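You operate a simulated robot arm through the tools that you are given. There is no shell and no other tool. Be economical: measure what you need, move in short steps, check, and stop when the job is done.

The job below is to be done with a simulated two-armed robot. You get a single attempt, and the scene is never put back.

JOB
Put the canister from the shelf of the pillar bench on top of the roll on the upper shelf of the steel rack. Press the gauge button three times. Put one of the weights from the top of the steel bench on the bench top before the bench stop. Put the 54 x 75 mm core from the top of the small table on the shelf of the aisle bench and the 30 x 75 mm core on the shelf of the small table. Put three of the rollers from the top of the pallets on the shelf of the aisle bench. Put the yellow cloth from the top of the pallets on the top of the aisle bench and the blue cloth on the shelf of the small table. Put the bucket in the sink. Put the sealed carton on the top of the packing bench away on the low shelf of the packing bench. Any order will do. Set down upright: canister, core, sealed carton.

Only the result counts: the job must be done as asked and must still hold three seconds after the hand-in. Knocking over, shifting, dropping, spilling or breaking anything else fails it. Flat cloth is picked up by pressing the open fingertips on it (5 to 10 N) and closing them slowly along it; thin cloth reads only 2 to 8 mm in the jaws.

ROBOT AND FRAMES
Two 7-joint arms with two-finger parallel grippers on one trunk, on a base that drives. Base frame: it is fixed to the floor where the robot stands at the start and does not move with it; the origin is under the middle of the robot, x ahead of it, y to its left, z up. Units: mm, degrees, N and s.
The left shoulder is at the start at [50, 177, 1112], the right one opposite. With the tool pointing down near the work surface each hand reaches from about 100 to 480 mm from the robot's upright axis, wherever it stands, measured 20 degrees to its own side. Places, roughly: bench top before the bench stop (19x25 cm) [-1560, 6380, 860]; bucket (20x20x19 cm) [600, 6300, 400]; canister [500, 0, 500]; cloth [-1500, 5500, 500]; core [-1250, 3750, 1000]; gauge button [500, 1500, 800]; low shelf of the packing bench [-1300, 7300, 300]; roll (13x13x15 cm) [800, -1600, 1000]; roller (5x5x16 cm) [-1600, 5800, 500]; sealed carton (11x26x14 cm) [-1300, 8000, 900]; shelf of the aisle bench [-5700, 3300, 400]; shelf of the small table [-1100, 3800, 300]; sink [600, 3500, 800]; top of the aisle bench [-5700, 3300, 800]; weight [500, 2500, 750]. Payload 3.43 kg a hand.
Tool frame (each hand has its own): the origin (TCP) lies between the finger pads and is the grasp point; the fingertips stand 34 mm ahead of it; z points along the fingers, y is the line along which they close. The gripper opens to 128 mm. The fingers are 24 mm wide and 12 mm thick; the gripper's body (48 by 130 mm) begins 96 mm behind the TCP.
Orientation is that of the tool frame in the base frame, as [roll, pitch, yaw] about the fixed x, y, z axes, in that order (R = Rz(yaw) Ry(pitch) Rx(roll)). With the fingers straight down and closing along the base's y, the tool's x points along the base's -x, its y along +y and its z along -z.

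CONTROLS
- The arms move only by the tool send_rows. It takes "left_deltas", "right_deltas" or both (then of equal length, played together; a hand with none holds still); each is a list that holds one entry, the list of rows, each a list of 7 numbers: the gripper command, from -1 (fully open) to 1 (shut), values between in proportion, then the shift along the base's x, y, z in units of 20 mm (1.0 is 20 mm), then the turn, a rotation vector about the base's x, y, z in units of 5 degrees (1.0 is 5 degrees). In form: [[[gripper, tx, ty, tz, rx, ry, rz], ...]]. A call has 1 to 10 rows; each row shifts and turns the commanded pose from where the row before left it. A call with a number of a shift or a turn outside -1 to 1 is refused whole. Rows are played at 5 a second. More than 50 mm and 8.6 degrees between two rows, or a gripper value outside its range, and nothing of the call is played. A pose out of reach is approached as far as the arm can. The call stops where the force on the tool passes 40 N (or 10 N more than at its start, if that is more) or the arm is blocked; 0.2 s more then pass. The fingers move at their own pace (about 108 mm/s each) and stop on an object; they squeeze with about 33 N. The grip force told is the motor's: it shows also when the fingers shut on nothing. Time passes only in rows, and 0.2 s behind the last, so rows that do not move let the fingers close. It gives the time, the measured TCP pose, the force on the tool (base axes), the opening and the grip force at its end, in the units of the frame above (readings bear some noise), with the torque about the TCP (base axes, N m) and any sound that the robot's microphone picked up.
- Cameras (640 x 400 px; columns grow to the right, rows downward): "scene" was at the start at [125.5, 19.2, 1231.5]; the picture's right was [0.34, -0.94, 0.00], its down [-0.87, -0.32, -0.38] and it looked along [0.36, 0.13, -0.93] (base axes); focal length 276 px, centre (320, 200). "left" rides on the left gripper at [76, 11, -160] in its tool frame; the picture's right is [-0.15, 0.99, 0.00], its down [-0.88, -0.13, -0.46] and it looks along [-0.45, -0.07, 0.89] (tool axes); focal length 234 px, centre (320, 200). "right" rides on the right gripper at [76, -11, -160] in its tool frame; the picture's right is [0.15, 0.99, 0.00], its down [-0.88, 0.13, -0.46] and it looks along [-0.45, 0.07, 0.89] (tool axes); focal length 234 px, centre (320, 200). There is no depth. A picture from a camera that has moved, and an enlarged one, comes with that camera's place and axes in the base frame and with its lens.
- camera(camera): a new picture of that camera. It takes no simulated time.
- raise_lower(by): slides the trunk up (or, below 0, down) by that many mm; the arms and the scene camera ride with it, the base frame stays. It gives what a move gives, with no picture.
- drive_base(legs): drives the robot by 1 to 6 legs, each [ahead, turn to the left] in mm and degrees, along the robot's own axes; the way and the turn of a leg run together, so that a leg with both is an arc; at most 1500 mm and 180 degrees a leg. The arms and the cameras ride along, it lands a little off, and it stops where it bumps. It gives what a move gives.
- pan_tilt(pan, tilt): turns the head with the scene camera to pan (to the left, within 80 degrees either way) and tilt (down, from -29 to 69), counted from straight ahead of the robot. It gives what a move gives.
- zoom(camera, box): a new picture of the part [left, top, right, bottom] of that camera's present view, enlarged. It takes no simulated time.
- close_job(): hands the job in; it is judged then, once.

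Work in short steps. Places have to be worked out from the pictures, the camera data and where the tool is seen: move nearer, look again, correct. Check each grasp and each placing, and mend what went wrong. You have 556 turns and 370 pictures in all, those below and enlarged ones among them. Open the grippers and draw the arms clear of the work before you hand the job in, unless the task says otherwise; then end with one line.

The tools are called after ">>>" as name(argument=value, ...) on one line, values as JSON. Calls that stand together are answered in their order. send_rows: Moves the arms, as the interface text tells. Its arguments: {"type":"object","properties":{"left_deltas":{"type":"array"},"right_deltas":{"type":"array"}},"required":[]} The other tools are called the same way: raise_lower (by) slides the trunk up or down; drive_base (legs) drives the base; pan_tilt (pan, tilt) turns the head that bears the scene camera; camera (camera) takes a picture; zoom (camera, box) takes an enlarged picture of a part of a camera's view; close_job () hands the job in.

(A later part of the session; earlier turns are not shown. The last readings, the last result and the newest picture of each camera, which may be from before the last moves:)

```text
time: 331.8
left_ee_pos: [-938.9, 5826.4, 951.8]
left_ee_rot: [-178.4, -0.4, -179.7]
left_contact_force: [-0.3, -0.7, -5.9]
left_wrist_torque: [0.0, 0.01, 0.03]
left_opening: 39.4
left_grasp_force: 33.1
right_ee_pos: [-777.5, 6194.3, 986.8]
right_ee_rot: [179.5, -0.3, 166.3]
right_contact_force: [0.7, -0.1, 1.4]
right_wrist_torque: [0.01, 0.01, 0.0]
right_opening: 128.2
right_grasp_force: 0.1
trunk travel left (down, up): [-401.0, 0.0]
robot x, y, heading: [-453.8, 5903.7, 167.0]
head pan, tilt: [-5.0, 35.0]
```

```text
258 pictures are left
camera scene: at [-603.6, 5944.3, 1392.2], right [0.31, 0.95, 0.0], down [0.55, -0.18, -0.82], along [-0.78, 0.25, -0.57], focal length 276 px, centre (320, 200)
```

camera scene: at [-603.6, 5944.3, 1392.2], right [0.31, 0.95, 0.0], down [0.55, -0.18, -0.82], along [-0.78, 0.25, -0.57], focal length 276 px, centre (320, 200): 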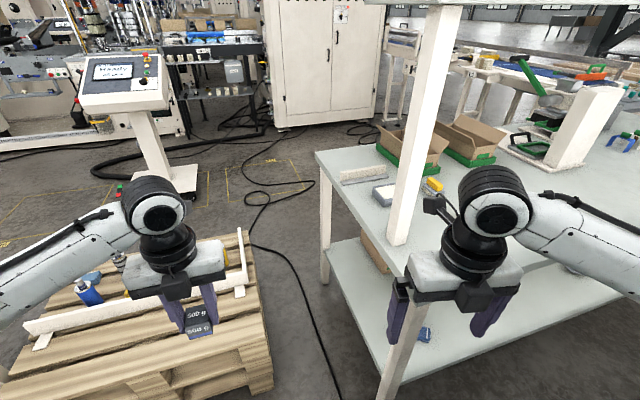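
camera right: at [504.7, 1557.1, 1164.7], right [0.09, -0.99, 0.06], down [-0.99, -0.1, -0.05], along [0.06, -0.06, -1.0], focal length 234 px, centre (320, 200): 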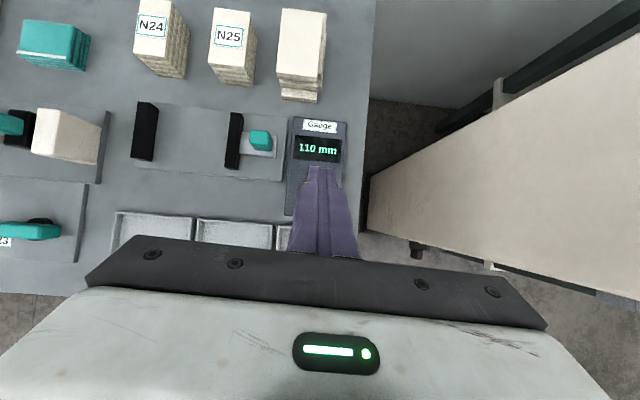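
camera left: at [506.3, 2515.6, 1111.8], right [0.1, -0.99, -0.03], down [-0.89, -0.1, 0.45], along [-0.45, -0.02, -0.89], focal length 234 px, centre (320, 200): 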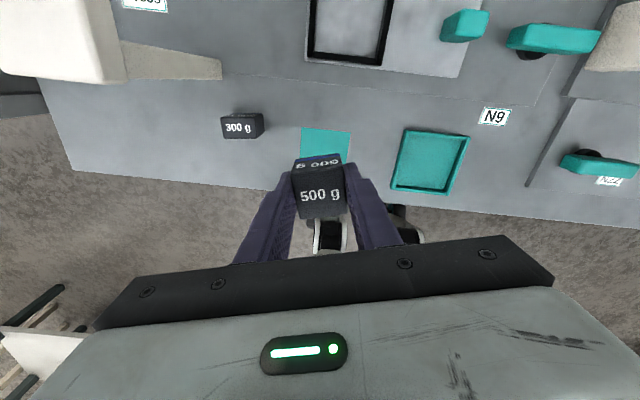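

The bench stop must be approached from the west side later. While here, I look at the bucket to the east.

>>> drive_base(legs=[[0, -150]])

>>> pan_tilt(pan=0, tilt=35)

>>> camera(camera="scene")

```text
time: 338.2
left_ee_pos: [-81.4, 6222.9, 951.6]
left_ee_rot: [-178.4, -0.4, 32.2]
left_contact_force: [0.6, 0.0, -5.0]
left_wrist_torque: [-0.04, 0.03, -0.02]
left_opening: 39.8
left_grasp_force: 33.1
right_ee_pos: [-23.3, 5826.0, 987.4]
right_ee_rot: [179.4, -0.3, 18.2]
right_contact_force: [0.5, 0.3, 0.2]
right_wrist_torque: [0.0, 0.01, 0.04]
right_opening: 128.2
right_grasp_force: 0.1
trunk travel left (down, up): [-401.0, 0.0]
robot x, y, heading: [-454.2, 5901.0, 19.1]
head pan, tilt: [-5.0, 35.0]
```

```text
time: 338.9
left_ee_pos: [-81.1, 6224.4, 950.7]
left_ee_rot: [-178.4, -0.3, 32.3]
left_contact_force: [-0.1, 0.0, -4.3]
left_wrist_torque: [0.01, -0.01, 0.0]
left_opening: 39.7
left_grasp_force: 33.0
right_ee_pos: [-23.6, 5825.3, 986.9]
right_ee_rot: [179.6, -0.3, 18.3]
right_contact_force: [0.1, 0.3, 1.0]
right_wrist_torque: [-0.02, -0.04, -0.01]
right_opening: 128.0
right_grasp_force: 0.1
trunk travel left (down, up): [-401.0, 0.0]
robot x, y, heading: [-452.6, 5902.5, 18.9]
head pan, tilt: [0.0, 35.0]
```

```text
257 pictures are left
camera scene: at [-301.5, 5953.0, 1392.2], right [0.33, -0.95, 0.0], down [-0.54, -0.19, -0.82], along [0.77, 0.27, -0.57], focal length 276 px, centre (320, 200)
```

scene: 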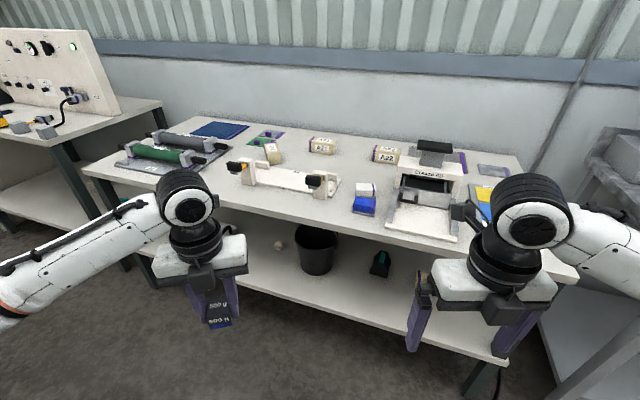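

>>> zoom(camera="scene", box=[250, 210, 430, 320])

```text
3.56 times, centred on (340, 265) of scene
camera zoom: at [-301.5, 5953.0, 1392.2], right [0.33, -0.95, 0.0], down [-0.54, -0.19, -0.82], along [0.77, 0.27, -0.57], focal length 981 px, centre (249, -31)
```

zoom: 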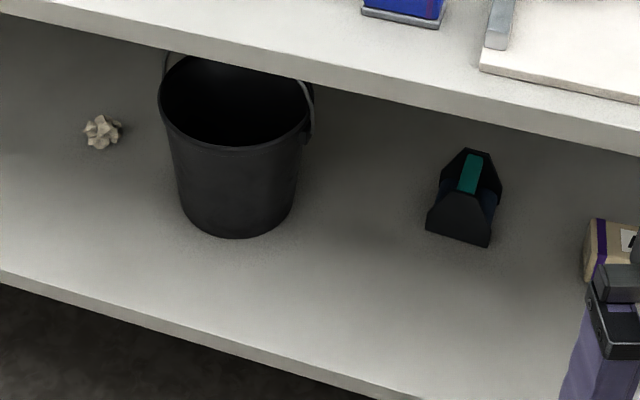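

The bucket has a wire bail. I lower the trunk to look under the bench top at it.

>>> raise_lower(by=-300)

>>> pan_tilt(pan=0, tilt=25)

>>> camera(camera="scene")

>>> zoom(camera="scene", box=[220, 160, 420, 300])

```text
time: 341.9
left_ee_pos: [-81.1, 6223.6, 652.4]
left_ee_rot: [-178.4, -0.4, 32.2]
left_contact_force: [0.2, -0.4, -4.7]
left_wrist_torque: [-0.02, -0.02, -0.02]
left_opening: 39.6
left_grasp_force: 33.1
right_ee_pos: [-22.8, 5826.4, 685.9]
right_ee_rot: [179.5, -0.3, 18.2]
right_contact_force: [0.7, 0.0, -0.3]
right_wrist_torque: [-0.01, 0.02, -0.02]
right_opening: 127.9
right_grasp_force: 0.0
trunk travel left (down, up): [-101.0, 300.0]
robot x, y, heading: [-453.8, 5899.7, 19.2]
head pan, tilt: [0.0, 35.0]
```

```text
time: 342.6
left_ee_pos: [-81.5, 6223.5, 651.4]
left_ee_rot: [-178.5, -0.3, 32.4]
left_contact_force: [-0.2, -0.2, -4.4]
left_wrist_torque: [-0.01, -0.01, -0.01]
left_opening: 39.8
left_grasp_force: 32.6
right_ee_pos: [-23.4, 5826.7, 686.2]
right_ee_rot: [179.5, -0.4, 18.3]
right_contact_force: [-0.1, -0.5, -0.5]
right_wrist_torque: [-0.03, -0.02, -0.03]
right_opening: 128.1
right_grasp_force: 0.2
trunk travel left (down, up): [-101.0, 300.0]
robot x, y, heading: [-454.5, 5900.1, 18.8]
head pan, tilt: [0.0, 25.0]
```

```text
255 pictures are left
camera scene: at [-297.7, 5954.3, 1107.9], right [0.33, -0.95, 0.0], down [-0.4, -0.14, -0.91], along [0.86, 0.29, -0.42], focal length 276 px, centre (320, 200)
```

scene: 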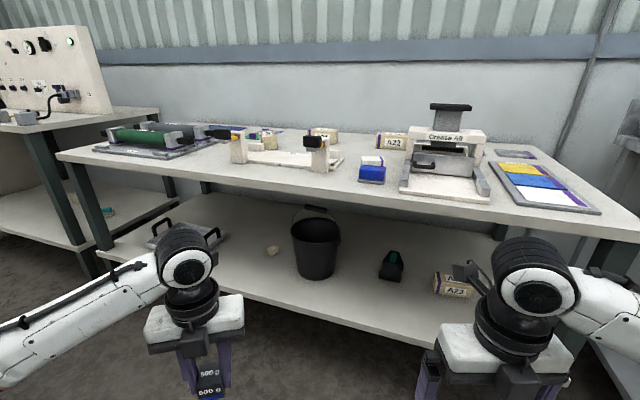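

```text
2.86 times, centred on (320, 230) of scene
camera zoom: at [-297.7, 5954.3, 1107.9], right [0.33, -0.95, 0.0], down [-0.4, -0.14, -0.91], along [0.86, 0.29, -0.42], focal length 788 px, centre (320, 114)
```

zoom: 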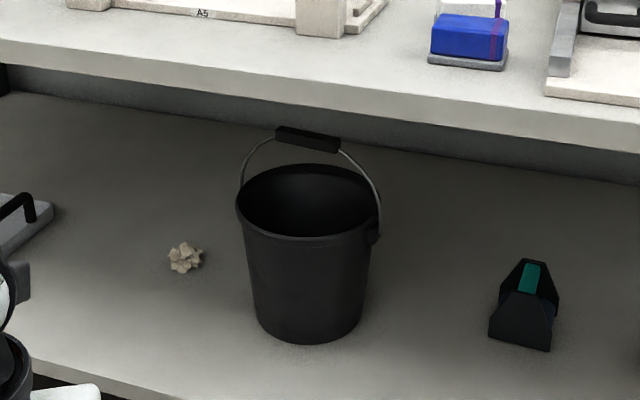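

The bail stands up with a thick black grip at about [590,6270,634]. I tuck the left hand (with weight) back, and roll the right hand 90° so that its jaws can close vertically on the grip.

>>> send_rows(left_deltas=[[[1, -1, 0.33, 0.8, 0, 0, 0], [1, -1, 0.33, 0.8, 0, 0, 0], [1, -1, 0.33, 0.8, 0, 0, 0], [1, -1, 0.33, 0.8, 0, 0, 0], [1, -1, 0.33, 0.8, 0, 0, 0], [1, -1, 0.33, 0.8, 0, 0, 0], [1, -1, 0.33, 0.8, 0, 0, 0], [1, -1, 0.33, 0.8, 0, 0, 0], [1, -1, 0.33, 0.8, 0, 0, 0], [1, -1, 0.33, 0.8, 0, 0, 0]]], right_deltas=[[[-1, 0, 0, 0, 0, 0, -1], [-1, 0, 0, 0, 0, 0, -1], [-1, 0, 0, 0, 0, 0, -1], [-1, 0, 0, 0, 0, 0, -1], [-1, 0, 0, 0, 0, 0, -1], [-1, 0, 0, 0, 0, 0, -1], [-1, 0, 0, 0, 0, 0, -1], [-1, 0, 0, 0, 0, 0, -1], [-1, 0, 0, 0, 0, 0, -1], [-1, 0, 0, 0, 0, 0, -1]]])

>>> send_rows(right_deltas=[[[-1, 0, 0, 0, 0, 0, -1], [-1, 0, 0, 0, 0, 0, -1], [-1, 0, 0, 0, 0, 0, -1], [-1, 0, 0, 0, 0, 0, -1], [-1, 0, 0, 0, 0, 0, -1], [-1, 0, 0, 0, 0, 0, -1], [-1, 0, 0, 0, 0, 0, -1], [-1, 0, 0, 0, 0, 0, -1], [-1, 0, 0, 0, 0, 0, 0]]])

```text
time: 344.8
left_ee_pos: [-280.8, 6289.0, 812.9]
left_ee_rot: [-178.4, -0.3, 32.3]
left_contact_force: [0.3, -0.6, -4.8]
left_wrist_torque: [-0.01, 0.02, -0.01]
left_opening: 39.7
left_grasp_force: 33.0
right_ee_pos: [-23.0, 5825.4, 686.7]
right_ee_rot: [179.5, -0.2, -31.8]
right_contact_force: [0.3, -0.1, 0.4]
right_wrist_torque: [0.02, 0.0, -0.02]
right_opening: 128.1
right_grasp_force: 0.0
trunk travel left (down, up): [-101.0, 300.0]
robot x, y, heading: [-452.4, 5902.8, 19.2]
head pan, tilt: [0.0, 25.0]
```

```text
time: 346.8
left_ee_pos: [-280.8, 6290.9, 813.2]
left_ee_rot: [-178.3, -0.4, 32.3]
left_contact_force: [0.6, 0.1, -5.0]
left_wrist_torque: [-0.02, 0.0, 0.01]
left_opening: 39.8
left_grasp_force: 32.5
right_ee_pos: [-23.8, 5824.9, 688.1]
right_ee_rot: [179.5, -0.3, -71.8]
right_contact_force: [-0.7, -0.2, -0.8]
right_wrist_torque: [0.01, -0.01, -0.04]
right_opening: 127.8
right_grasp_force: 0.0
trunk travel left (down, up): [-101.0, 300.0]
robot x, y, heading: [-452.3, 5904.5, 19.2]
head pan, tilt: [0.0, 25.0]
```

>>> send_rows(right_deltas=[[[-1, 0.28, 0.1, 0, 0.329, -0.944, 0], [-1, 0.28, 0.1, 0, 0.329, -0.944, 0], [-1, 0.28, 0.1, 0, 0.329, -0.944, 0], [-1, 0.28, 0.1, 0, 0.329, -0.944, 0], [-1, 0.28, 0.1, 0, 0.329, -0.944, 0], [-1, 0.28, 0.1, 0, 0.329, -0.944, 0], [-1, 0.28, 0.1, 0, 0.329, -0.944, 0], [-1, 0.28, 0.1, 0, 0.329, -0.944, 0], [-1, 0.28, 0.1, 0, 0.329, -0.944, 0], [-1, 0.28, 0.1, 0, 0.329, -0.944, 0]]])

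>>> send_rows(right_deltas=[[[-1, 0.28, 0.1, 0, 0.329, -0.944, 0], [-1, 0.28, 0.1, 0, 0.329, -0.944, 0], [-1, 0.28, 0.1, 0, 0.329, -0.944, 0], [-1, 0, 0, 0, 0.329, -0.944, 0], [-1, 0, 0, 0, 0.329, -0.944, 0], [-1, 0, 0, 0, 0.329, -0.944, 0], [-1, 0, 0, 0, 0, 0, 0]]])

>>> camera(camera="right")

```text
time: 349.0
left_ee_pos: [-279.9, 6289.8, 811.4]
left_ee_rot: [-178.4, -0.3, 32.2]
left_contact_force: [-0.3, -0.2, -4.9]
left_wrist_torque: [0.03, 0.01, 0.0]
left_opening: 39.8
left_grasp_force: 32.8
right_ee_pos: [33.6, 5846.8, 686.4]
right_ee_rot: [-130.4, 0.4, -71.6]
right_contact_force: [-0.1, -0.2, 0.2]
right_wrist_torque: [0.01, 0.0, 0.01]
right_opening: 127.8
right_grasp_force: 0.1
trunk travel left (down, up): [-101.0, 300.0]
robot x, y, heading: [-454.2, 5898.6, 19.0]
head pan, tilt: [0.0, 25.0]
```

```text
time: 350.6
left_ee_pos: [-280.0, 6290.4, 812.9]
left_ee_rot: [-178.4, -0.3, 32.3]
left_contact_force: [-0.7, 0.1, -3.9]
left_wrist_torque: [0.01, -0.01, 0.0]
left_opening: 39.6
left_grasp_force: 32.9
right_ee_pos: [49.6, 5852.8, 685.4]
right_ee_rot: [-100.5, 0.8, -71.1]
right_contact_force: [0.0, -0.6, -0.4]
right_wrist_torque: [0.02, 0.0, 0.0]
right_opening: 128.4
right_grasp_force: 0.0
trunk travel left (down, up): [-101.0, 300.0]
robot x, y, heading: [-454.3, 5902.2, 18.9]
head pan, tilt: [0.0, 25.0]
```

```text
253 pictures are left
camera right: at [-71.5, 5730.5, 725.4], right [-0.13, -0.18, -0.97], down [-0.73, 0.68, -0.03], along [0.67, 0.71, -0.22], focal length 234 px, centre (320, 200)
```

right: 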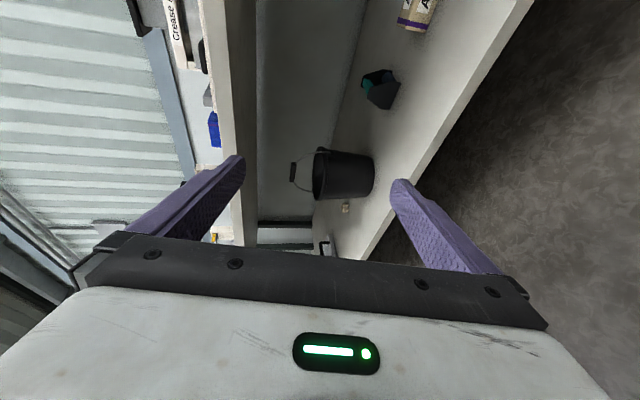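

Both views put the grip near [557,6259,645]. I drive to about [-200,6455] facing the bench, staying clear of it.

>>> drive_base(legs=[[0, 46], [605, 0], [0, -65]])

>>> camera(camera="right")

>>> pan_tilt(pan=-10, tilt=30)

>>> camera(camera="scene")

```text
time: 359.0
left_ee_pos: [79.6, 6767.1, 812.3]
left_ee_rot: [-178.3, -0.2, 13.9]
left_contact_force: [0.3, 0.0, -4.8]
left_wrist_torque: [-0.01, 0.0, 0.0]
left_opening: 39.4
left_grasp_force: 33.0
right_ee_pos: [254.7, 6246.6, 687.4]
right_ee_rot: [-100.5, 1.0, -89.6]
right_contact_force: [0.4, -0.7, 0.0]
right_wrist_torque: [0.0, -0.01, 0.03]
right_opening: 127.8
right_grasp_force: 0.0
trunk travel left (down, up): [-101.0, 300.0]
robot x, y, heading: [-208.6, 6454.3, 0.4]
head pan, tilt: [0.0, 25.0]
```

```text
252 pictures are left
camera right: at [100.7, 6170.2, 725.7], right [-0.18, -0.13, -0.97], down [-0.48, 0.88, -0.03], along [0.86, 0.46, -0.22], focal length 234 px, centre (320, 200)
```

right: 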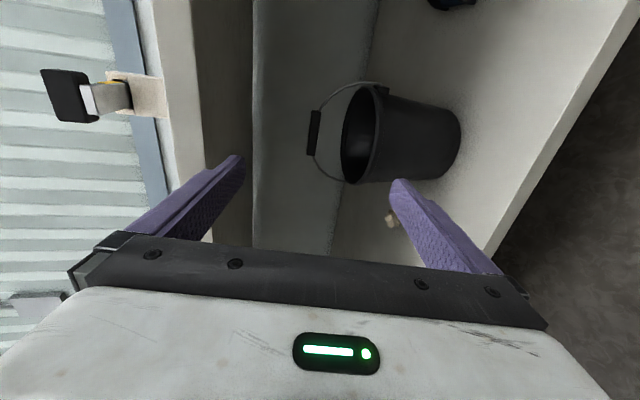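

```text
time: 359.8
left_ee_pos: [79.6, 6766.1, 813.4]
left_ee_rot: [-178.4, -0.3, 14.0]
left_contact_force: [0.0, -0.2, -5.7]
left_wrist_torque: [0.03, -0.01, 0.01]
left_opening: 39.8
left_grasp_force: 33.1
right_ee_pos: [254.3, 6247.8, 686.2]
right_ee_rot: [-100.5, 1.0, -89.7]
right_contact_force: [0.0, 0.2, -0.2]
right_wrist_torque: [0.0, 0.0, 0.02]
right_opening: 128.1
right_grasp_force: 0.1
trunk travel left (down, up): [-101.0, 300.0]
robot x, y, heading: [-206.5, 6451.0, 0.6]
head pan, tilt: [-10.0, 30.0]
```

```text
251 pictures are left
camera scene: at [-45.7, 6438.8, 1100.0], right [-0.16, -0.99, 0.0], down [-0.49, 0.08, -0.87], along [0.85, -0.14, -0.5], focal length 276 px, centre (320, 200)
```

scene: 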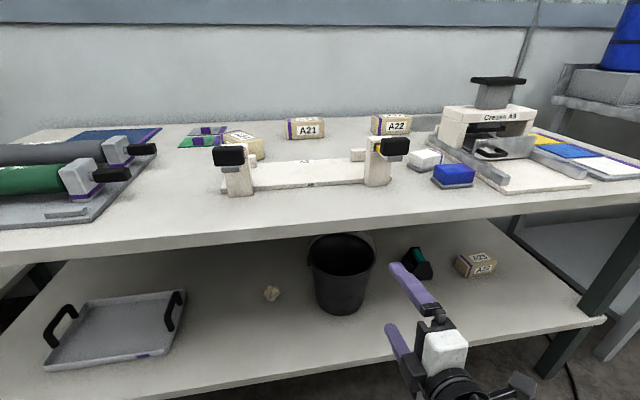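

The grip is at about [592,6271,635]. I align the right hand in height and y, then drive in 130 mm.

>>> send_rows(right_deltas=[[[-1, 0, 0.4, -0.9, 0, 0, 0], [-1, 0, 0.4, -0.9, 0, 0, 0], [-1, 0, 0.4, -0.8, 0, 0, 0], [-1, 0, 0, 0, 0, 0, 0]]])

>>> drive_base(legs=[[130, 0]])

>>> send_rows(right_deltas=[[[-1, 0.9, 0, 0, 0, 0, 0], [-1, 0.9, 0, 0, 0, 0, 0], [-1, 0.9, 0, 0, 0, 0, 0], [-1, 0.9, 0, 0, 0, 0, 0], [-1, 0.9, 0, 0, 0, 0, 0], [-1, 0, 0, 0, 0, 0, 0]]])

>>> camera(camera="right")

```text
time: 360.8
left_ee_pos: [81.0, 6766.2, 813.4]
left_ee_rot: [-178.4, -0.4, 13.9]
left_contact_force: [-0.5, 0.5, -4.1]
left_wrist_torque: [0.03, -0.04, 0.0]
left_opening: 39.7
left_grasp_force: 33.8
right_ee_pos: [254.2, 6270.5, 633.3]
right_ee_rot: [-100.5, 1.0, -89.8]
right_contact_force: [0.5, -0.5, 0.5]
right_wrist_torque: [-0.05, -0.05, -0.01]
right_opening: 127.9
right_grasp_force: 0.0
trunk travel left (down, up): [-101.0, 300.0]
robot x, y, heading: [-208.0, 6451.0, 0.6]
head pan, tilt: [-10.0, 30.0]
```

```text
time: 362.0
left_ee_pos: [207.5, 6769.9, 812.7]
left_ee_rot: [-178.5, -0.3, 14.1]
left_contact_force: [-0.3, 0.3, -4.8]
left_wrist_torque: [-0.01, -0.01, 0.01]
left_opening: 40.1
left_grasp_force: 32.6
right_ee_pos: [383.9, 6273.3, 633.8]
right_ee_rot: [-100.5, 0.9, -89.6]
right_contact_force: [0.2, -0.5, 0.2]
right_wrist_torque: [-0.02, -0.03, 0.0]
right_opening: 128.2
right_grasp_force: 0.0
trunk travel left (down, up): [-101.0, 300.0]
robot x, y, heading: [-79.8, 6456.0, 0.7]
head pan, tilt: [-10.0, 30.0]
```

```text
time: 363.4
left_ee_pos: [207.5, 6769.3, 813.2]
left_ee_rot: [-178.4, -0.3, 14.1]
left_contact_force: [-0.1, 0.6, -4.4]
left_wrist_torque: [-0.02, -0.01, -0.01]
left_opening: 39.7
left_grasp_force: 32.6
right_ee_pos: [474.1, 6272.5, 633.2]
right_ee_rot: [-100.5, 1.0, -89.5]
right_contact_force: [-0.8, 0.0, 0.1]
right_wrist_torque: [0.01, 0.03, -0.05]
right_opening: 128.0
right_grasp_force: 0.1
trunk travel left (down, up): [-101.0, 300.0]
robot x, y, heading: [-78.9, 6455.2, 0.8]
head pan, tilt: [-10.0, 30.0]
```

```text
250 pictures are left
camera right: at [321.1, 6196.6, 672.5], right [-0.18, -0.13, -0.97], down [-0.48, 0.88, -0.03], along [0.86, 0.46, -0.22], focal length 234 px, centre (320, 200)
```

right: 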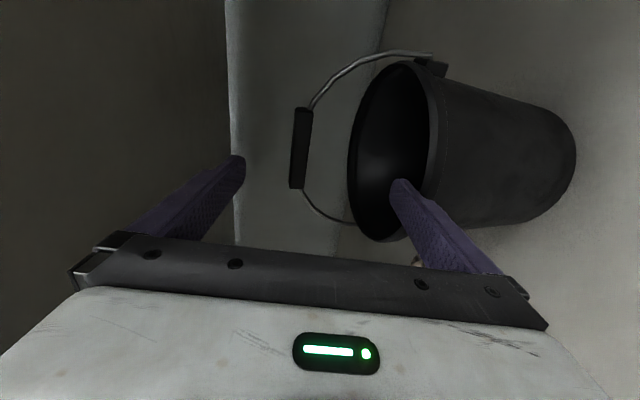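

The grip is straight ahead between the jaws. I advance 115 mm.

>>> send_rows(right_deltas=[[[-1, 0.8, 0, 0, 0, 0, 0], [-1, 0.8, 0, 0, 0, 0, 0], [-1, 0.8, 0, 0, 0, 0, 0], [-1, 0.8, 0, 0.1, 0, 0, 0], [-1, 0.8, 0, 0, 0, 0, 0], [-1, 0.8, 0, 0, 0, 0, 0], [-1, 0.8, 0, 0, 0, 0, 0], [-1, 0, 0, 0, 0, 0, 0]]])

>>> camera(camera="right")

```text
time: 365.2
left_ee_pos: [207.4, 6768.6, 814.6]
left_ee_rot: [-178.3, -0.2, 14.1]
left_contact_force: [0.4, 0.2, -4.7]
left_wrist_torque: [-0.04, -0.01, 0.04]
left_opening: 39.6
left_grasp_force: 33.0
right_ee_pos: [585.8, 6272.5, 635.8]
right_ee_rot: [-100.5, 0.8, -89.6]
right_contact_force: [0.2, 0.5, 0.3]
right_wrist_torque: [-0.01, 0.02, -0.01]
right_opening: 127.8
right_grasp_force: 0.1
trunk travel left (down, up): [-101.0, 300.0]
robot x, y, heading: [-76.1, 6456.9, 0.7]
head pan, tilt: [-10.0, 30.0]
```

```text
249 pictures are left
camera right: at [431.7, 6196.2, 674.8], right [-0.18, -0.13, -0.97], down [-0.48, 0.88, -0.03], along [0.86, 0.46, -0.22], focal length 234 px, centre (320, 200)
```

right: 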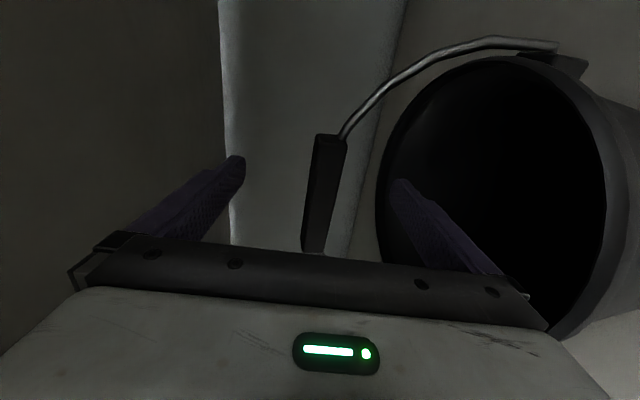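

The grip sits at the TCP. I close.

>>> send_rows(right_deltas=[[[0.3, 0, 0, 0, 0, 0, 0], [1, 0, 0, 0, 0, 0, 0], [1, 0, 0, 0, 0, 0, 0], [1, 0, 0, 0, 0, 0, 0], [1, 0, 0, 0.4, 0, 0, 0], [1, 0, 0, 0.4, 0, 0, 0], [1, 0, 0, 0, 0, 0, 0]]])

>>> camera(camera="right")

>>> camera(camera="scene")

```text
time: 366.8
left_ee_pos: [207.8, 6768.6, 813.1]
left_ee_rot: [-178.3, -0.3, 14.1]
left_contact_force: [0.4, 0.1, -4.9]
left_wrist_torque: [-0.03, -0.01, -0.01]
left_opening: 39.8
left_grasp_force: 33.0
right_ee_pos: [584.7, 6272.5, 651.7]
right_ee_rot: [-100.5, 0.8, -89.5]
right_contact_force: [0.0, -0.4, -2.3]
right_wrist_torque: [-0.02, -0.13, -0.01]
right_opening: 17.0
right_grasp_force: 32.8
trunk travel left (down, up): [-101.0, 300.0]
robot x, y, heading: [-76.8, 6457.9, 0.8]
head pan, tilt: [-10.0, 30.0]
```

```text
248 pictures are left
camera right: at [431.9, 6195.9, 690.4], right [-0.18, -0.13, -0.97], down [-0.48, 0.88, -0.03], along [0.86, 0.46, -0.22], focal length 234 px, centre (320, 200)
```

right: 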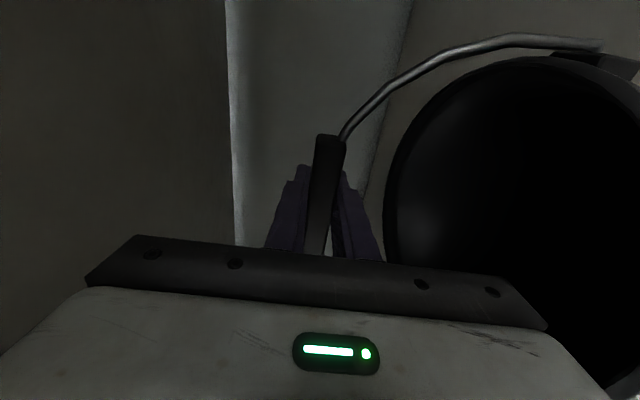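

```text
247 pictures are left
camera scene: at [83.5, 6440.6, 1099.9], right [-0.16, -0.99, 0.0], down [-0.49, 0.08, -0.87], along [0.85, -0.14, -0.5], focal length 276 px, centre (320, 200)
```

scene: 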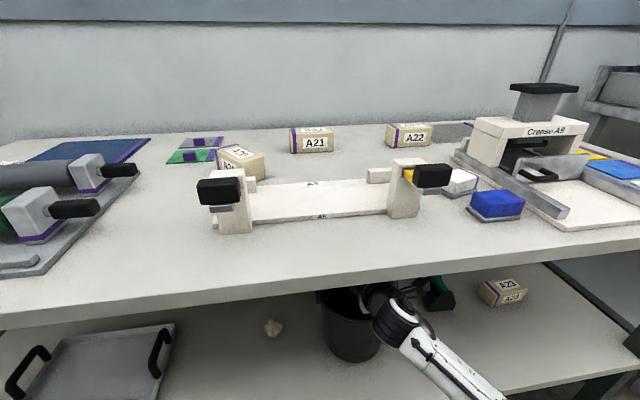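

>>> send_rows(right_deltas=[[[1, 0, 0, 0.6, 0, 0, 0], [1, 0, 0, 0.6, 0, 0, 0], [1, 0, 0, 0.6, 0, 0, 0], [1, 0, 0, 0, 0, 0, 0]]])

>>> camera(camera="scene")

```text
time: 367.8
left_ee_pos: [207.7, 6770.0, 810.7]
left_ee_rot: [-178.4, -0.2, 14.0]
left_contact_force: [0.0, -0.6, -4.9]
left_wrist_torque: [0.0, 0.02, 0.0]
left_opening: 39.6
left_grasp_force: 33.0
right_ee_pos: [584.8, 6275.1, 687.4]
right_ee_rot: [-100.5, 0.9, -89.5]
right_contact_force: [-1.3, 0.1, -3.1]
right_wrist_torque: [0.01, -0.09, -0.02]
right_opening: 17.4
right_grasp_force: 32.4
trunk travel left (down, up): [-101.0, 300.0]
robot x, y, heading: [-77.1, 6456.5, 0.7]
head pan, tilt: [-10.0, 30.0]
```

```text
246 pictures are left
camera scene: at [83.5, 6440.6, 1100.0], right [-0.16, -0.99, 0.0], down [-0.49, 0.08, -0.87], along [0.85, -0.14, -0.5], focal length 276 px, centre (320, 200)
```

scene: 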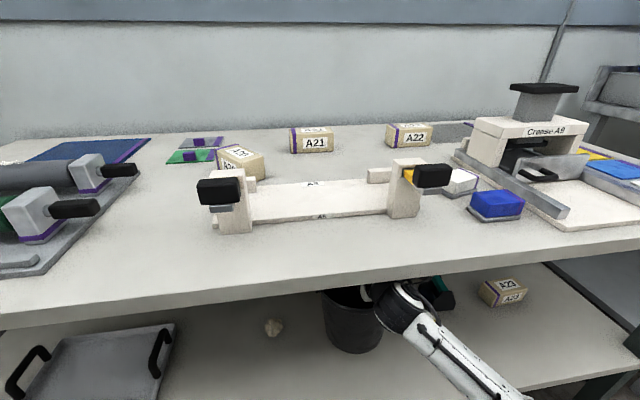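

The bucket hangs free (3 N). I back straight out.

>>> drive_base(legs=[[-250, 0], [-300, 0]])

>>> camera(camera="scene")

```text
time: 371.3
left_ee_pos: [-335.2, 6762.3, 812.5]
left_ee_rot: [-178.5, -0.3, 13.9]
left_contact_force: [-0.2, 0.3, -4.5]
left_wrist_torque: [-0.03, 0.03, 0.02]
left_opening: 39.9
left_grasp_force: 32.3
right_ee_pos: [41.5, 6264.8, 688.4]
right_ee_rot: [-100.5, 0.9, -89.7]
right_contact_force: [-0.1, -0.1, -2.3]
right_wrist_torque: [0.03, -0.14, -0.03]
right_opening: 17.4
right_grasp_force: 32.8
trunk travel left (down, up): [-101.0, 300.0]
robot x, y, heading: [-623.3, 6449.9, 0.4]
head pan, tilt: [-10.0, 30.0]
```

```text
245 pictures are left
camera scene: at [-460.4, 6434.1, 1100.0], right [-0.16, -0.99, 0.0], down [-0.49, 0.08, -0.87], along [0.85, -0.14, -0.5], focal length 276 px, centre (320, 200)
```

scene: 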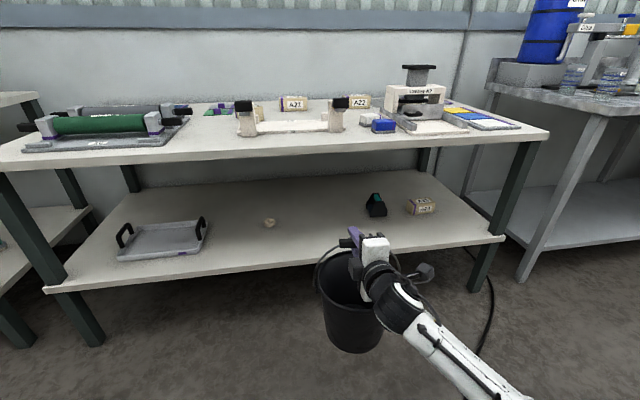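

Bucket is out. I retract the right arm, raise the trunk, and drive down the aisle to the sink.

>>> send_rows(right_deltas=[[[1, -0.9, 0, 0.2, 0, 0, 0], [1, -0.9, 0, 0.2, 0, 0, 0], [1, -0.9, 0, 0.2, 0, 0, 0], [1, -0.9, 0, 0.2, 0, 0, 0], [1, -0.9, 0, 0.2, 0, 0, 0], [1, -0.9, 0, 0.2, 0, 0, 0], [1, -0.9, 0, 0.2, 0, 0, 0], [1, -0.9, 0, 0.2, 0, 0, 0]]])

>>> raise_lower(by=300)

>>> drive_base(legs=[[250, 0], [0, -30], [0, -30], [0, -30], [1200, 0], [1200, 0]])

>>> pan_tilt(pan=40, tilt=25)

>>> camera(camera="scene")

```text
time: 373.1
left_ee_pos: [-335.8, 6763.0, 812.2]
left_ee_rot: [-178.4, -0.3, 13.9]
left_contact_force: [-0.1, -0.3, -4.7]
left_wrist_torque: [0.01, 0.0, 0.0]
left_opening: 39.5
left_grasp_force: 32.2
right_ee_pos: [-104.1, 6265.2, 719.6]
right_ee_rot: [-100.5, 0.9, -89.7]
right_contact_force: [-0.4, -0.6, -2.2]
right_wrist_torque: [0.02, -0.1, 0.03]
right_opening: 17.0
right_grasp_force: 33.0
trunk travel left (down, up): [-101.0, 300.0]
robot x, y, heading: [-620.2, 6449.5, 0.6]
head pan, tilt: [-10.0, 30.0]
```

```text
time: 376.1
left_ee_pos: [-335.1, 6762.7, 1111.1]
left_ee_rot: [-178.4, -0.3, 13.9]
left_contact_force: [-0.4, -0.2, -4.6]
left_wrist_torque: [-0.01, 0.02, 0.01]
left_opening: 39.6
left_grasp_force: 32.9
right_ee_pos: [-103.1, 6265.2, 1020.7]
right_ee_rot: [-100.6, 1.0, -89.7]
right_contact_force: [0.9, -0.3, -3.3]
right_wrist_torque: [-0.02, -0.1, -0.02]
right_opening: 17.2
right_grasp_force: 32.5
trunk travel left (down, up): [-401.0, 0.0]
robot x, y, heading: [-620.6, 6451.9, 0.6]
head pan, tilt: [-10.0, 30.0]
```

```text
time: 393.7
left_ee_pos: [-14.4, 3757.1, 1112.0]
left_ee_rot: [-178.3, -0.3, -76.5]
left_contact_force: [0.2, -0.6, -4.9]
left_wrist_torque: [0.08, 0.03, -0.03]
left_opening: 39.8
left_grasp_force: 33.1
right_ee_pos: [-511.4, 3528.6, 1019.0]
right_ee_rot: [-100.6, 0.9, 179.8]
right_contact_force: [-0.8, 0.0, -3.4]
right_wrist_torque: [-0.1, -0.01, 0.01]
right_opening: 17.2
right_grasp_force: 32.8
trunk travel left (down, up): [-401.0, 0.0]
robot x, y, heading: [-326.6, 4043.8, -90.2]
head pan, tilt: [-10.0, 30.0]
```

```text
time: 394.9
left_ee_pos: [-12.3, 3757.3, 1112.3]
left_ee_rot: [-178.4, -0.3, -76.6]
left_contact_force: [-0.5, -1.0, -4.7]
left_wrist_torque: [0.01, -0.01, -0.03]
left_opening: 39.5
left_grasp_force: 32.6
right_ee_pos: [-511.0, 3529.1, 1019.7]
right_ee_rot: [-100.6, 0.9, 179.9]
right_contact_force: [-0.7, -1.5, -3.5]
right_wrist_torque: [-0.11, 0.04, -0.01]
right_opening: 17.3
right_grasp_force: 32.8
trunk travel left (down, up): [-401.0, 0.0]
robot x, y, heading: [-321.6, 4045.4, -89.8]
head pan, tilt: [40.0, 25.0]
```

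```text
244 pictures are left
camera scene: at [-263.6, 3904.7, 1407.9], right [-0.77, -0.64, 0.0], down [-0.27, 0.32, -0.91], along [0.58, -0.69, -0.42], focal length 276 px, centre (320, 200)
```

scene: 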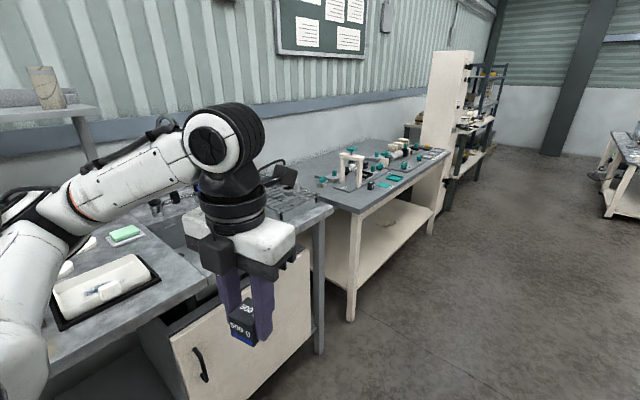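

Grip holds. I pull the bucket arm in, then advance to y≈3685 and turn to face the sink.

>>> send_rows(right_deltas=[[[1, 0, 0.8, 0, 0, 0, 0], [1, 0, 0.8, 0, 0, 0, 0], [1, 0, 0.8, 0, 0, 0, 0], [1, 0, 0.8, 0, 0, 0, 0], [1, 0, 0.8, 0, 0, 0, 0]]])

>>> drive_base(legs=[[0, -4], [355, 0], [0, 30], [0, 30], [0, 34]])

>>> pan_tilt(pan=-10, tilt=40)

>>> camera(camera="scene")

```text
time: 396.1
left_ee_pos: [-12.9, 3757.3, 1113.3]
left_ee_rot: [-178.4, -0.3, -76.5]
left_contact_force: [0.1, -1.0, -5.5]
left_wrist_torque: [0.0, -0.03, -0.02]
left_opening: 39.8
left_grasp_force: 32.8
right_ee_pos: [-512.1, 3607.7, 1018.9]
right_ee_rot: [-100.4, 0.8, 180.0]
right_contact_force: [-0.4, -0.3, -2.9]
right_wrist_torque: [-0.1, -0.03, -0.01]
right_opening: 17.4
right_grasp_force: 33.5
trunk travel left (down, up): [-401.0, 0.0]
robot x, y, heading: [-326.8, 4049.2, -89.8]
head pan, tilt: [40.0, 25.0]
```

```text
time: 403.4
left_ee_pos: [-53.8, 3992.6, 1113.3]
left_ee_rot: [-178.4, -0.3, 12.1]
left_contact_force: [0.8, 0.3, -5.2]
left_wrist_torque: [-0.03, 0.06, 0.01]
left_opening: 39.7
left_grasp_force: 33.1
right_ee_pos: [83.4, 3492.2, 1017.8]
right_ee_rot: [-100.6, 0.8, -91.6]
right_contact_force: [0.2, -0.4, -3.5]
right_wrist_torque: [0.0, -0.12, -0.02]
right_opening: 17.4
right_grasp_force: 33.3
trunk travel left (down, up): [-401.0, 0.0]
robot x, y, heading: [-350.1, 3689.7, -1.1]
head pan, tilt: [40.0, 25.0]
```

```text
time: 404.6
left_ee_pos: [-54.1, 3992.7, 1112.8]
left_ee_rot: [-178.4, -0.3, 12.1]
left_contact_force: [-0.2, -0.2, -4.9]
left_wrist_torque: [0.0, 0.0, 0.0]
left_opening: 39.7
left_grasp_force: 33.2
right_ee_pos: [82.6, 3490.2, 1018.6]
right_ee_rot: [-100.7, 0.8, -91.5]
right_contact_force: [0.2, 0.6, -3.3]
right_wrist_torque: [0.0, -0.09, 0.01]
right_opening: 17.1
right_grasp_force: 32.8
trunk travel left (down, up): [-401.0, 0.0]
robot x, y, heading: [-349.8, 3688.4, -1.5]
head pan, tilt: [-10.0, 40.0]
```

```text
243 pictures are left
camera scene: at [-194.8, 3670.3, 1384.6], right [-0.19, -0.98, 0.0], down [-0.63, 0.12, -0.77], along [0.75, -0.15, -0.64], focal length 276 px, centre (320, 200)
```

scene: 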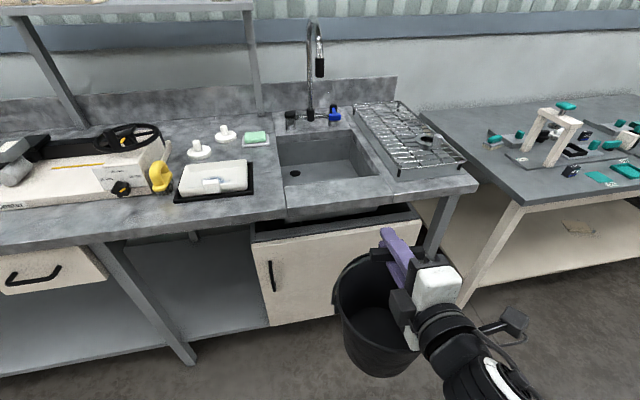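

The basin spans about x 410–800, y 3330–3647. I raise the bucket until its bottom clears the rim.

>>> send_rows(right_deltas=[[[1, 0.6, 0, 0.9, 0, 0, 0], [1, 0.6, 0, 0.9, 0, 0, 0], [1, 0.6, 0, 0.9, 0, 0, 0], [1, 0.6, 0, 0.9, 0, 0, 0], [1, 0.6, 0, 0.9, 0, 0, 0], [1, 0.6, 0, 0.9, 0, 0, 0], [1, 0.6, 0, 0.9, 0, 0, 0], [1, 0.4, 0, 0.9, 0, 0, 0], [1, 0, 0, 0.9, 0, 0, 0], [1, 0, 0, 0.9, 0, 0, 0]]])

>>> camera(camera="scene")

```text
time: 406.8
left_ee_pos: [-54.8, 3993.1, 1112.8]
left_ee_rot: [-178.4, -0.2, 12.1]
left_contact_force: [-1.6, -0.5, -4.4]
left_wrist_torque: [0.02, 0.02, 0.01]
left_opening: 39.6
left_grasp_force: 32.8
right_ee_pos: [174.2, 3490.3, 1198.9]
right_ee_rot: [-100.6, 0.8, -91.4]
right_contact_force: [0.1, 0.6, -1.9]
right_wrist_torque: [0.01, -0.1, 0.03]
right_opening: 17.1
right_grasp_force: 33.2
trunk travel left (down, up): [-401.0, 0.0]
robot x, y, heading: [-354.7, 3688.0, -1.5]
head pan, tilt: [-10.0, 40.0]
```

```text
242 pictures are left
camera scene: at [-194.7, 3670.3, 1384.6], right [-0.2, -0.98, 0.0], down [-0.63, 0.13, -0.77], along [0.75, -0.15, -0.64], focal length 276 px, centre (320, 200)
```

scene: 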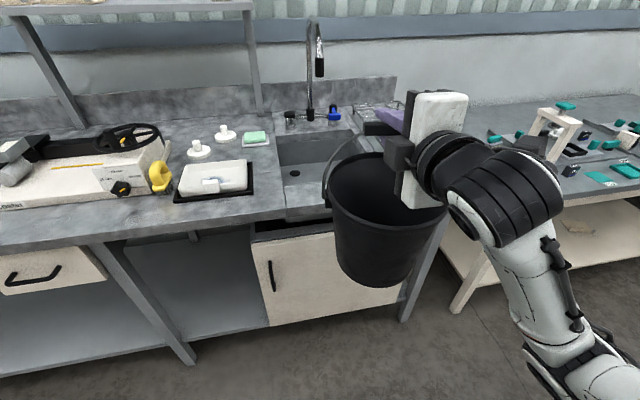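

>>> send_rows(right_deltas=[[[1, 0.8, 0, 0.6, 0, 0, 0], [1, 0.8, 0, 0.6, 0, 0, 0], [1, 0.8, 0, 0.6, 0, 0, 0], [1, 0, 0, 0, 0, 0, 0]]])

>>> pan_tilt(pan=-15, tilt=28)

>>> camera(camera="scene")

>>> camera(camera="right")

```text
time: 407.8
left_ee_pos: [-53.8, 3992.2, 1113.3]
left_ee_rot: [-178.4, -0.3, 12.1]
left_contact_force: [1.0, 0.8, -4.8]
left_wrist_torque: [0.04, 0.0, 0.0]
left_opening: 39.5
left_grasp_force: 33.4
right_ee_pos: [223.1, 3492.1, 1235.1]
right_ee_rot: [-100.6, 0.7, -91.4]
right_contact_force: [-0.1, -0.1, -2.4]
right_wrist_torque: [0.03, -0.09, -0.01]
right_opening: 17.2
right_grasp_force: 33.3
trunk travel left (down, up): [-401.0, 0.0]
robot x, y, heading: [-352.0, 3689.6, -1.2]
head pan, tilt: [-10.0, 40.0]
```

```text
time: 408.5
left_ee_pos: [-53.9, 3992.6, 1112.9]
left_ee_rot: [-178.4, -0.3, 12.1]
left_contact_force: [-0.4, 0.5, -5.3]
left_wrist_torque: [-0.02, 0.03, 0.0]
left_opening: 40.1
left_grasp_force: 33.3
right_ee_pos: [222.2, 3489.8, 1233.9]
right_ee_rot: [-100.6, 0.9, -91.4]
right_contact_force: [-0.3, 0.2, -3.5]
right_wrist_torque: [0.01, -0.11, -0.01]
right_opening: 17.4
right_grasp_force: 33.3
trunk travel left (down, up): [-401.0, 0.0]
robot x, y, heading: [-350.8, 3689.1, -1.1]
head pan, tilt: [-15.0, 28.0]
```

```text
241 pictures are left
camera scene: at [-190.5, 3661.3, 1403.1], right [-0.28, -0.96, 0.0], down [-0.45, 0.13, -0.88], along [0.85, -0.25, -0.47], focal length 276 px, centre (320, 200)
```

scene: 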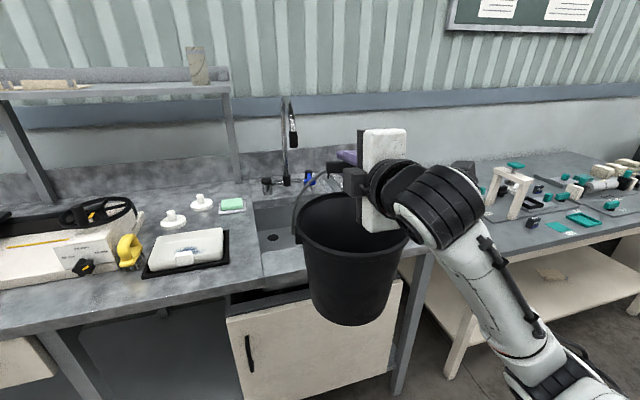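

```text
240 pictures are left
camera right: at [66.9, 3419.2, 1273.1], right [-0.18, -0.13, -0.97], down [-0.45, 0.89, -0.03], along [0.87, 0.43, -0.22], focal length 234 px, centre (320, 200)
```

right: 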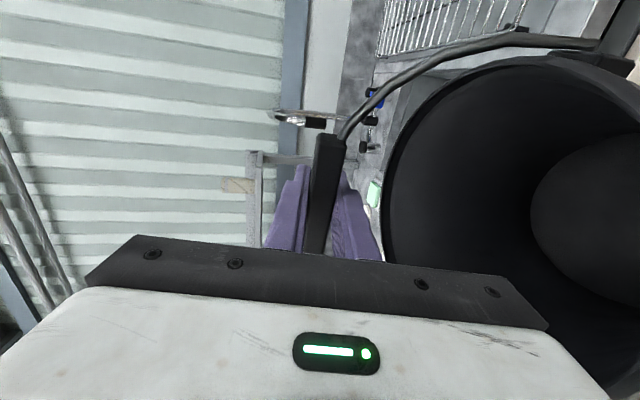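

The faucet tip is at about [660,3502,1145], so I'll set the bucket at x≈545, y≈3455 in front of it. I drive in with the bucket high.

>>> send_rows(right_deltas=[[[1, 0, -0.7, 0, 0, 0, 0], [1, 0, -0.7, 0, 0, 0, 0], [1, 0, 0, 0, 0, 0, 0]]])

>>> drive_base(legs=[[160, 0], [160, 0]])

>>> pan_tilt(pan=-15, tilt=45)

>>> camera(camera="scene")

```text
time: 409.3
left_ee_pos: [-53.9, 3993.7, 1112.8]
left_ee_rot: [-178.4, -0.2, 12.0]
left_contact_force: [-0.1, 0.6, -5.8]
left_wrist_torque: [0.0, 0.0, 0.03]
left_opening: 39.6
left_grasp_force: 33.2
right_ee_pos: [223.3, 3463.3, 1232.6]
right_ee_rot: [-100.6, 0.9, -91.5]
right_contact_force: [-0.7, 0.4, -2.8]
right_wrist_torque: [0.04, -0.08, 0.02]
right_opening: 17.6
right_grasp_force: 33.4
trunk travel left (down, up): [-401.0, 0.0]
robot x, y, heading: [-353.8, 3690.1, -1.3]
head pan, tilt: [-15.0, 28.0]
```

```text
time: 411.7
left_ee_pos: [264.1, 3987.9, 1112.6]
left_ee_rot: [-178.4, -0.2, 12.2]
left_contact_force: [-0.1, 0.0, -5.3]
left_wrist_torque: [0.02, 0.06, 0.0]
left_opening: 39.8
left_grasp_force: 32.0
right_ee_pos: [542.9, 3459.8, 1232.2]
right_ee_rot: [-100.6, 0.7, -91.2]
right_contact_force: [-0.5, 0.3, -2.2]
right_wrist_torque: [0.02, -0.14, -0.01]
right_opening: 17.3
right_grasp_force: 33.5
trunk travel left (down, up): [-401.0, 0.0]
robot x, y, heading: [-32.2, 3682.7, -0.8]
head pan, tilt: [-15.0, 28.0]
```

```text
time: 412.5
left_ee_pos: [263.2, 3988.4, 1112.6]
left_ee_rot: [-178.5, -0.1, 12.3]
left_contact_force: [-0.4, -0.2, -4.8]
left_wrist_torque: [-0.03, -0.02, 0.01]
left_opening: 39.4
left_grasp_force: 32.7
right_ee_pos: [541.4, 3459.9, 1233.6]
right_ee_rot: [-100.6, 0.9, -91.3]
right_contact_force: [0.4, 0.5, -3.5]
right_wrist_torque: [-0.01, -0.07, -0.01]
right_opening: 17.3
right_grasp_force: 33.2
trunk travel left (down, up): [-401.0, 0.0]
robot x, y, heading: [-32.5, 3683.2, -0.9]
head pan, tilt: [-15.0, 45.0]
```

```text
239 pictures are left
camera scene: at [118.5, 3658.7, 1377.4], right [-0.28, -0.96, 0.0], down [-0.68, 0.19, -0.71], along [0.68, -0.2, -0.71], focal length 276 px, centre (320, 200)
```

scene: 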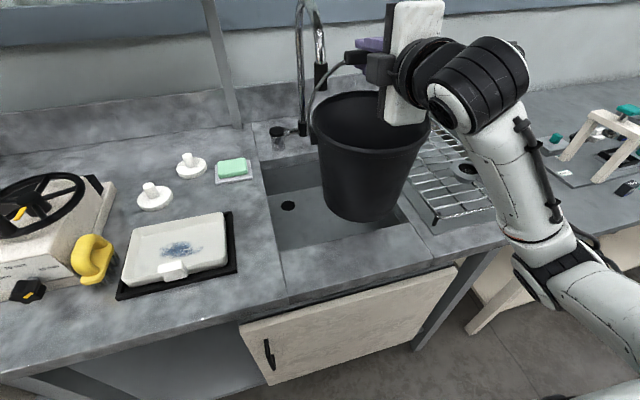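

The basin's near wall is at x≈475, so I move the bucket 45 mm further in, then lower it.

>>> send_rows(right_deltas=[[[1, 0.8, 0.2, 0, 0, 0, 0], [1, 0.8, 0.2, 0, 0, 0, 0], [1, 0.7, 0.1, 0, 0, 0, 0], [1, 0, 0, -0.8, 0, 0, 0], [1, 0, 0, -0.8, 0, 0, 0], [1, 0, 0, -0.8, 0, 0, 0], [1, 0, 0, -0.8, 0, 0, 0], [1, 0, 0, -0.8, 0, 0, 0], [1, 0, 0, -0.8, 0, 0, 0], [1, 0, 0, 0, 0, 0, 0]]])

>>> camera(camera="scene")

```text
time: 414.7
left_ee_pos: [263.6, 3988.5, 1111.8]
left_ee_rot: [-178.5, -0.2, 12.3]
left_contact_force: [-0.5, -0.7, -4.8]
left_wrist_torque: [-0.02, 0.02, 0.03]
left_opening: 39.8
left_grasp_force: 33.4
right_ee_pos: [587.1, 3470.1, 1138.0]
right_ee_rot: [-100.6, 0.9, -91.2]
right_contact_force: [0.1, -0.2, -2.1]
right_wrist_torque: [-0.01, -0.11, 0.01]
right_opening: 17.1
right_grasp_force: 32.6
trunk travel left (down, up): [-401.0, 0.0]
robot x, y, heading: [-30.5, 3681.5, -0.9]
head pan, tilt: [-15.0, 45.0]
```

```text
238 pictures are left
camera scene: at [118.5, 3658.7, 1377.4], right [-0.28, -0.96, 0.0], down [-0.68, 0.19, -0.71], along [0.68, -0.2, -0.71], focal length 276 px, centre (320, 200)
```

scene: 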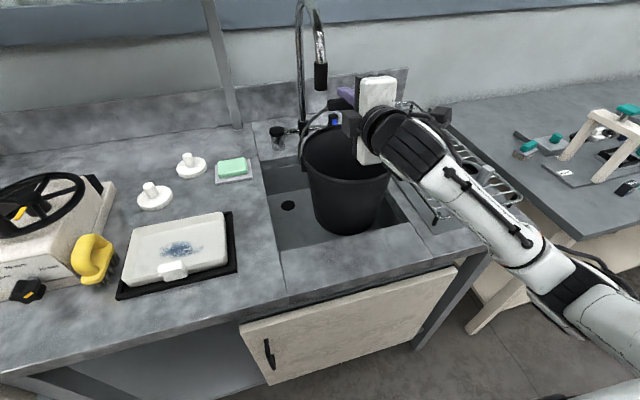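

>>> send_rows(right_deltas=[[[1, 0.2, 0.2, -0.7, 0, 0, 0], [1, 0.2, 0.2, -0.7, 0, 0, 0], [1, 0, 0, -0.7, 0, 0, 0], [1, 0, 0, -0.7, 0, 0, 0], [1, 0, 0, -0.7, 0, 0, 0], [1, 0, 0, 0, 0, 0, 0]]])

>>> camera(camera="scene")

```text
time: 416.1
left_ee_pos: [262.9, 3988.5, 1112.9]
left_ee_rot: [-178.4, -0.1, 12.3]
left_contact_force: [0.6, -0.6, -5.5]
left_wrist_torque: [0.01, 0.0, 0.06]
left_opening: 39.8
left_grasp_force: 33.1
right_ee_pos: [594.9, 3478.8, 1066.9]
right_ee_rot: [-100.6, 0.8, -91.2]
right_contact_force: [-0.1, 0.0, -2.7]
right_wrist_torque: [-0.03, -0.07, -0.01]
right_opening: 17.6
right_grasp_force: 33.1
trunk travel left (down, up): [-401.0, 0.0]
robot x, y, heading: [-34.6, 3679.3, -1.1]
head pan, tilt: [-15.0, 45.0]
```

```text
237 pictures are left
camera scene: at [118.5, 3658.7, 1377.4], right [-0.28, -0.96, 0.0], down [-0.68, 0.19, -0.71], along [0.68, -0.2, -0.71], focal length 276 px, centre (320, 200)
```

scene: 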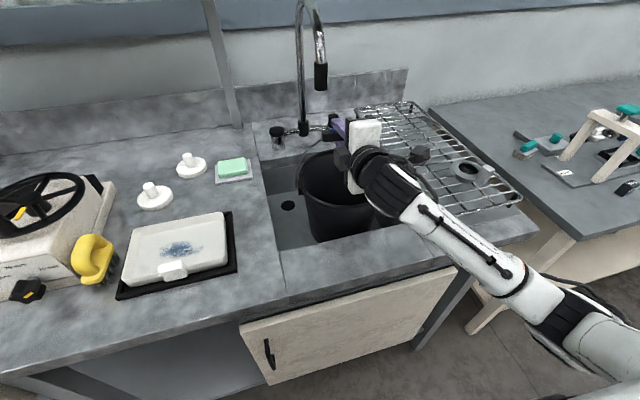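

>>> send_rows(right_deltas=[[[1, 0, 0, -0.6, 0, 0, 0], [1, 0, 0, -0.6, 0, 0, 0], [1, 0, 0, -0.6, 0, 0, 0], [1, 0, 0, -0.6, 0, 0, 0], [1, 0, 0, 0, 0, 0, 0]]])

>>> send_rows(right_deltas=[[[1, 0, 0, -0.6, 0, 0, 0], [1, 0, 0, -0.6, 0, 0, 0], [1, 0, 0, 0, 0, 0, 0]]])

>>> camera(camera="scene")

```text
time: 417.3
left_ee_pos: [259.5, 3989.4, 1114.3]
left_ee_rot: [-178.4, -0.4, 12.2]
left_contact_force: [0.3, -0.9, -4.4]
left_wrist_torque: [-0.01, -0.03, 0.05]
left_opening: 39.7
left_grasp_force: 33.1
right_ee_pos: [596.1, 3475.1, 1035.8]
right_ee_rot: [-98.9, 0.9, -91.4]
right_contact_force: [7.7, -5.7, 37.8]
right_wrist_torque: [0.37, 0.41, 0.36]
right_opening: 17.3
right_grasp_force: 33.1
trunk travel left (down, up): [-401.0, 0.0]
robot x, y, heading: [-29.7, 3679.9, -0.9]
head pan, tilt: [-15.0, 45.0]
```

```text
time: 417.7
left_ee_pos: [263.1, 3988.5, 1111.9]
left_ee_rot: [-178.2, -0.1, 12.2]
left_contact_force: [0.7, 0.9, -5.1]
left_wrist_torque: [0.02, 0.05, 0.0]
left_opening: 39.7
left_grasp_force: 32.7
right_ee_pos: [599.5, 3475.5, 1035.1]
right_ee_rot: [-97.9, 0.9, -91.1]
right_contact_force: [-3.9, -0.8, 10.9]
right_wrist_torque: [0.06, 0.68, 0.19]
right_opening: 17.3
right_grasp_force: 33.1
trunk travel left (down, up): [-401.0, 0.0]
robot x, y, heading: [-33.7, 3682.9, -1.3]
head pan, tilt: [-15.0, 45.0]
stopped in row 1 (right hand): the force on the tool passed its limit at 53 N (the readings are from after the stop); the commanded pose is now the measured one
```

```text
236 pictures are left
camera scene: at [118.4, 3658.8, 1376.7], right [-0.28, -0.96, 0.0], down [-0.68, 0.19, -0.71], along [0.68, -0.2, -0.71], focal length 276 px, centre (320, 200)
```

scene: 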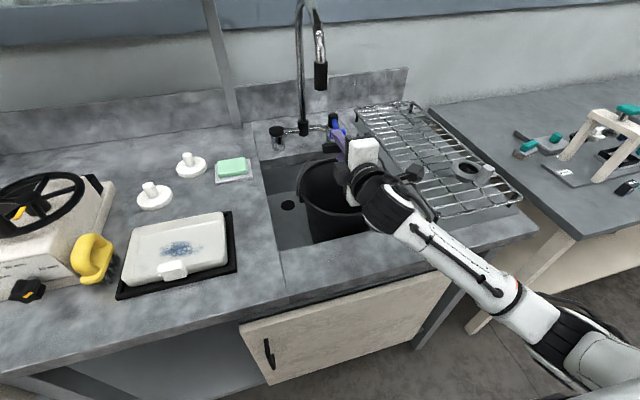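

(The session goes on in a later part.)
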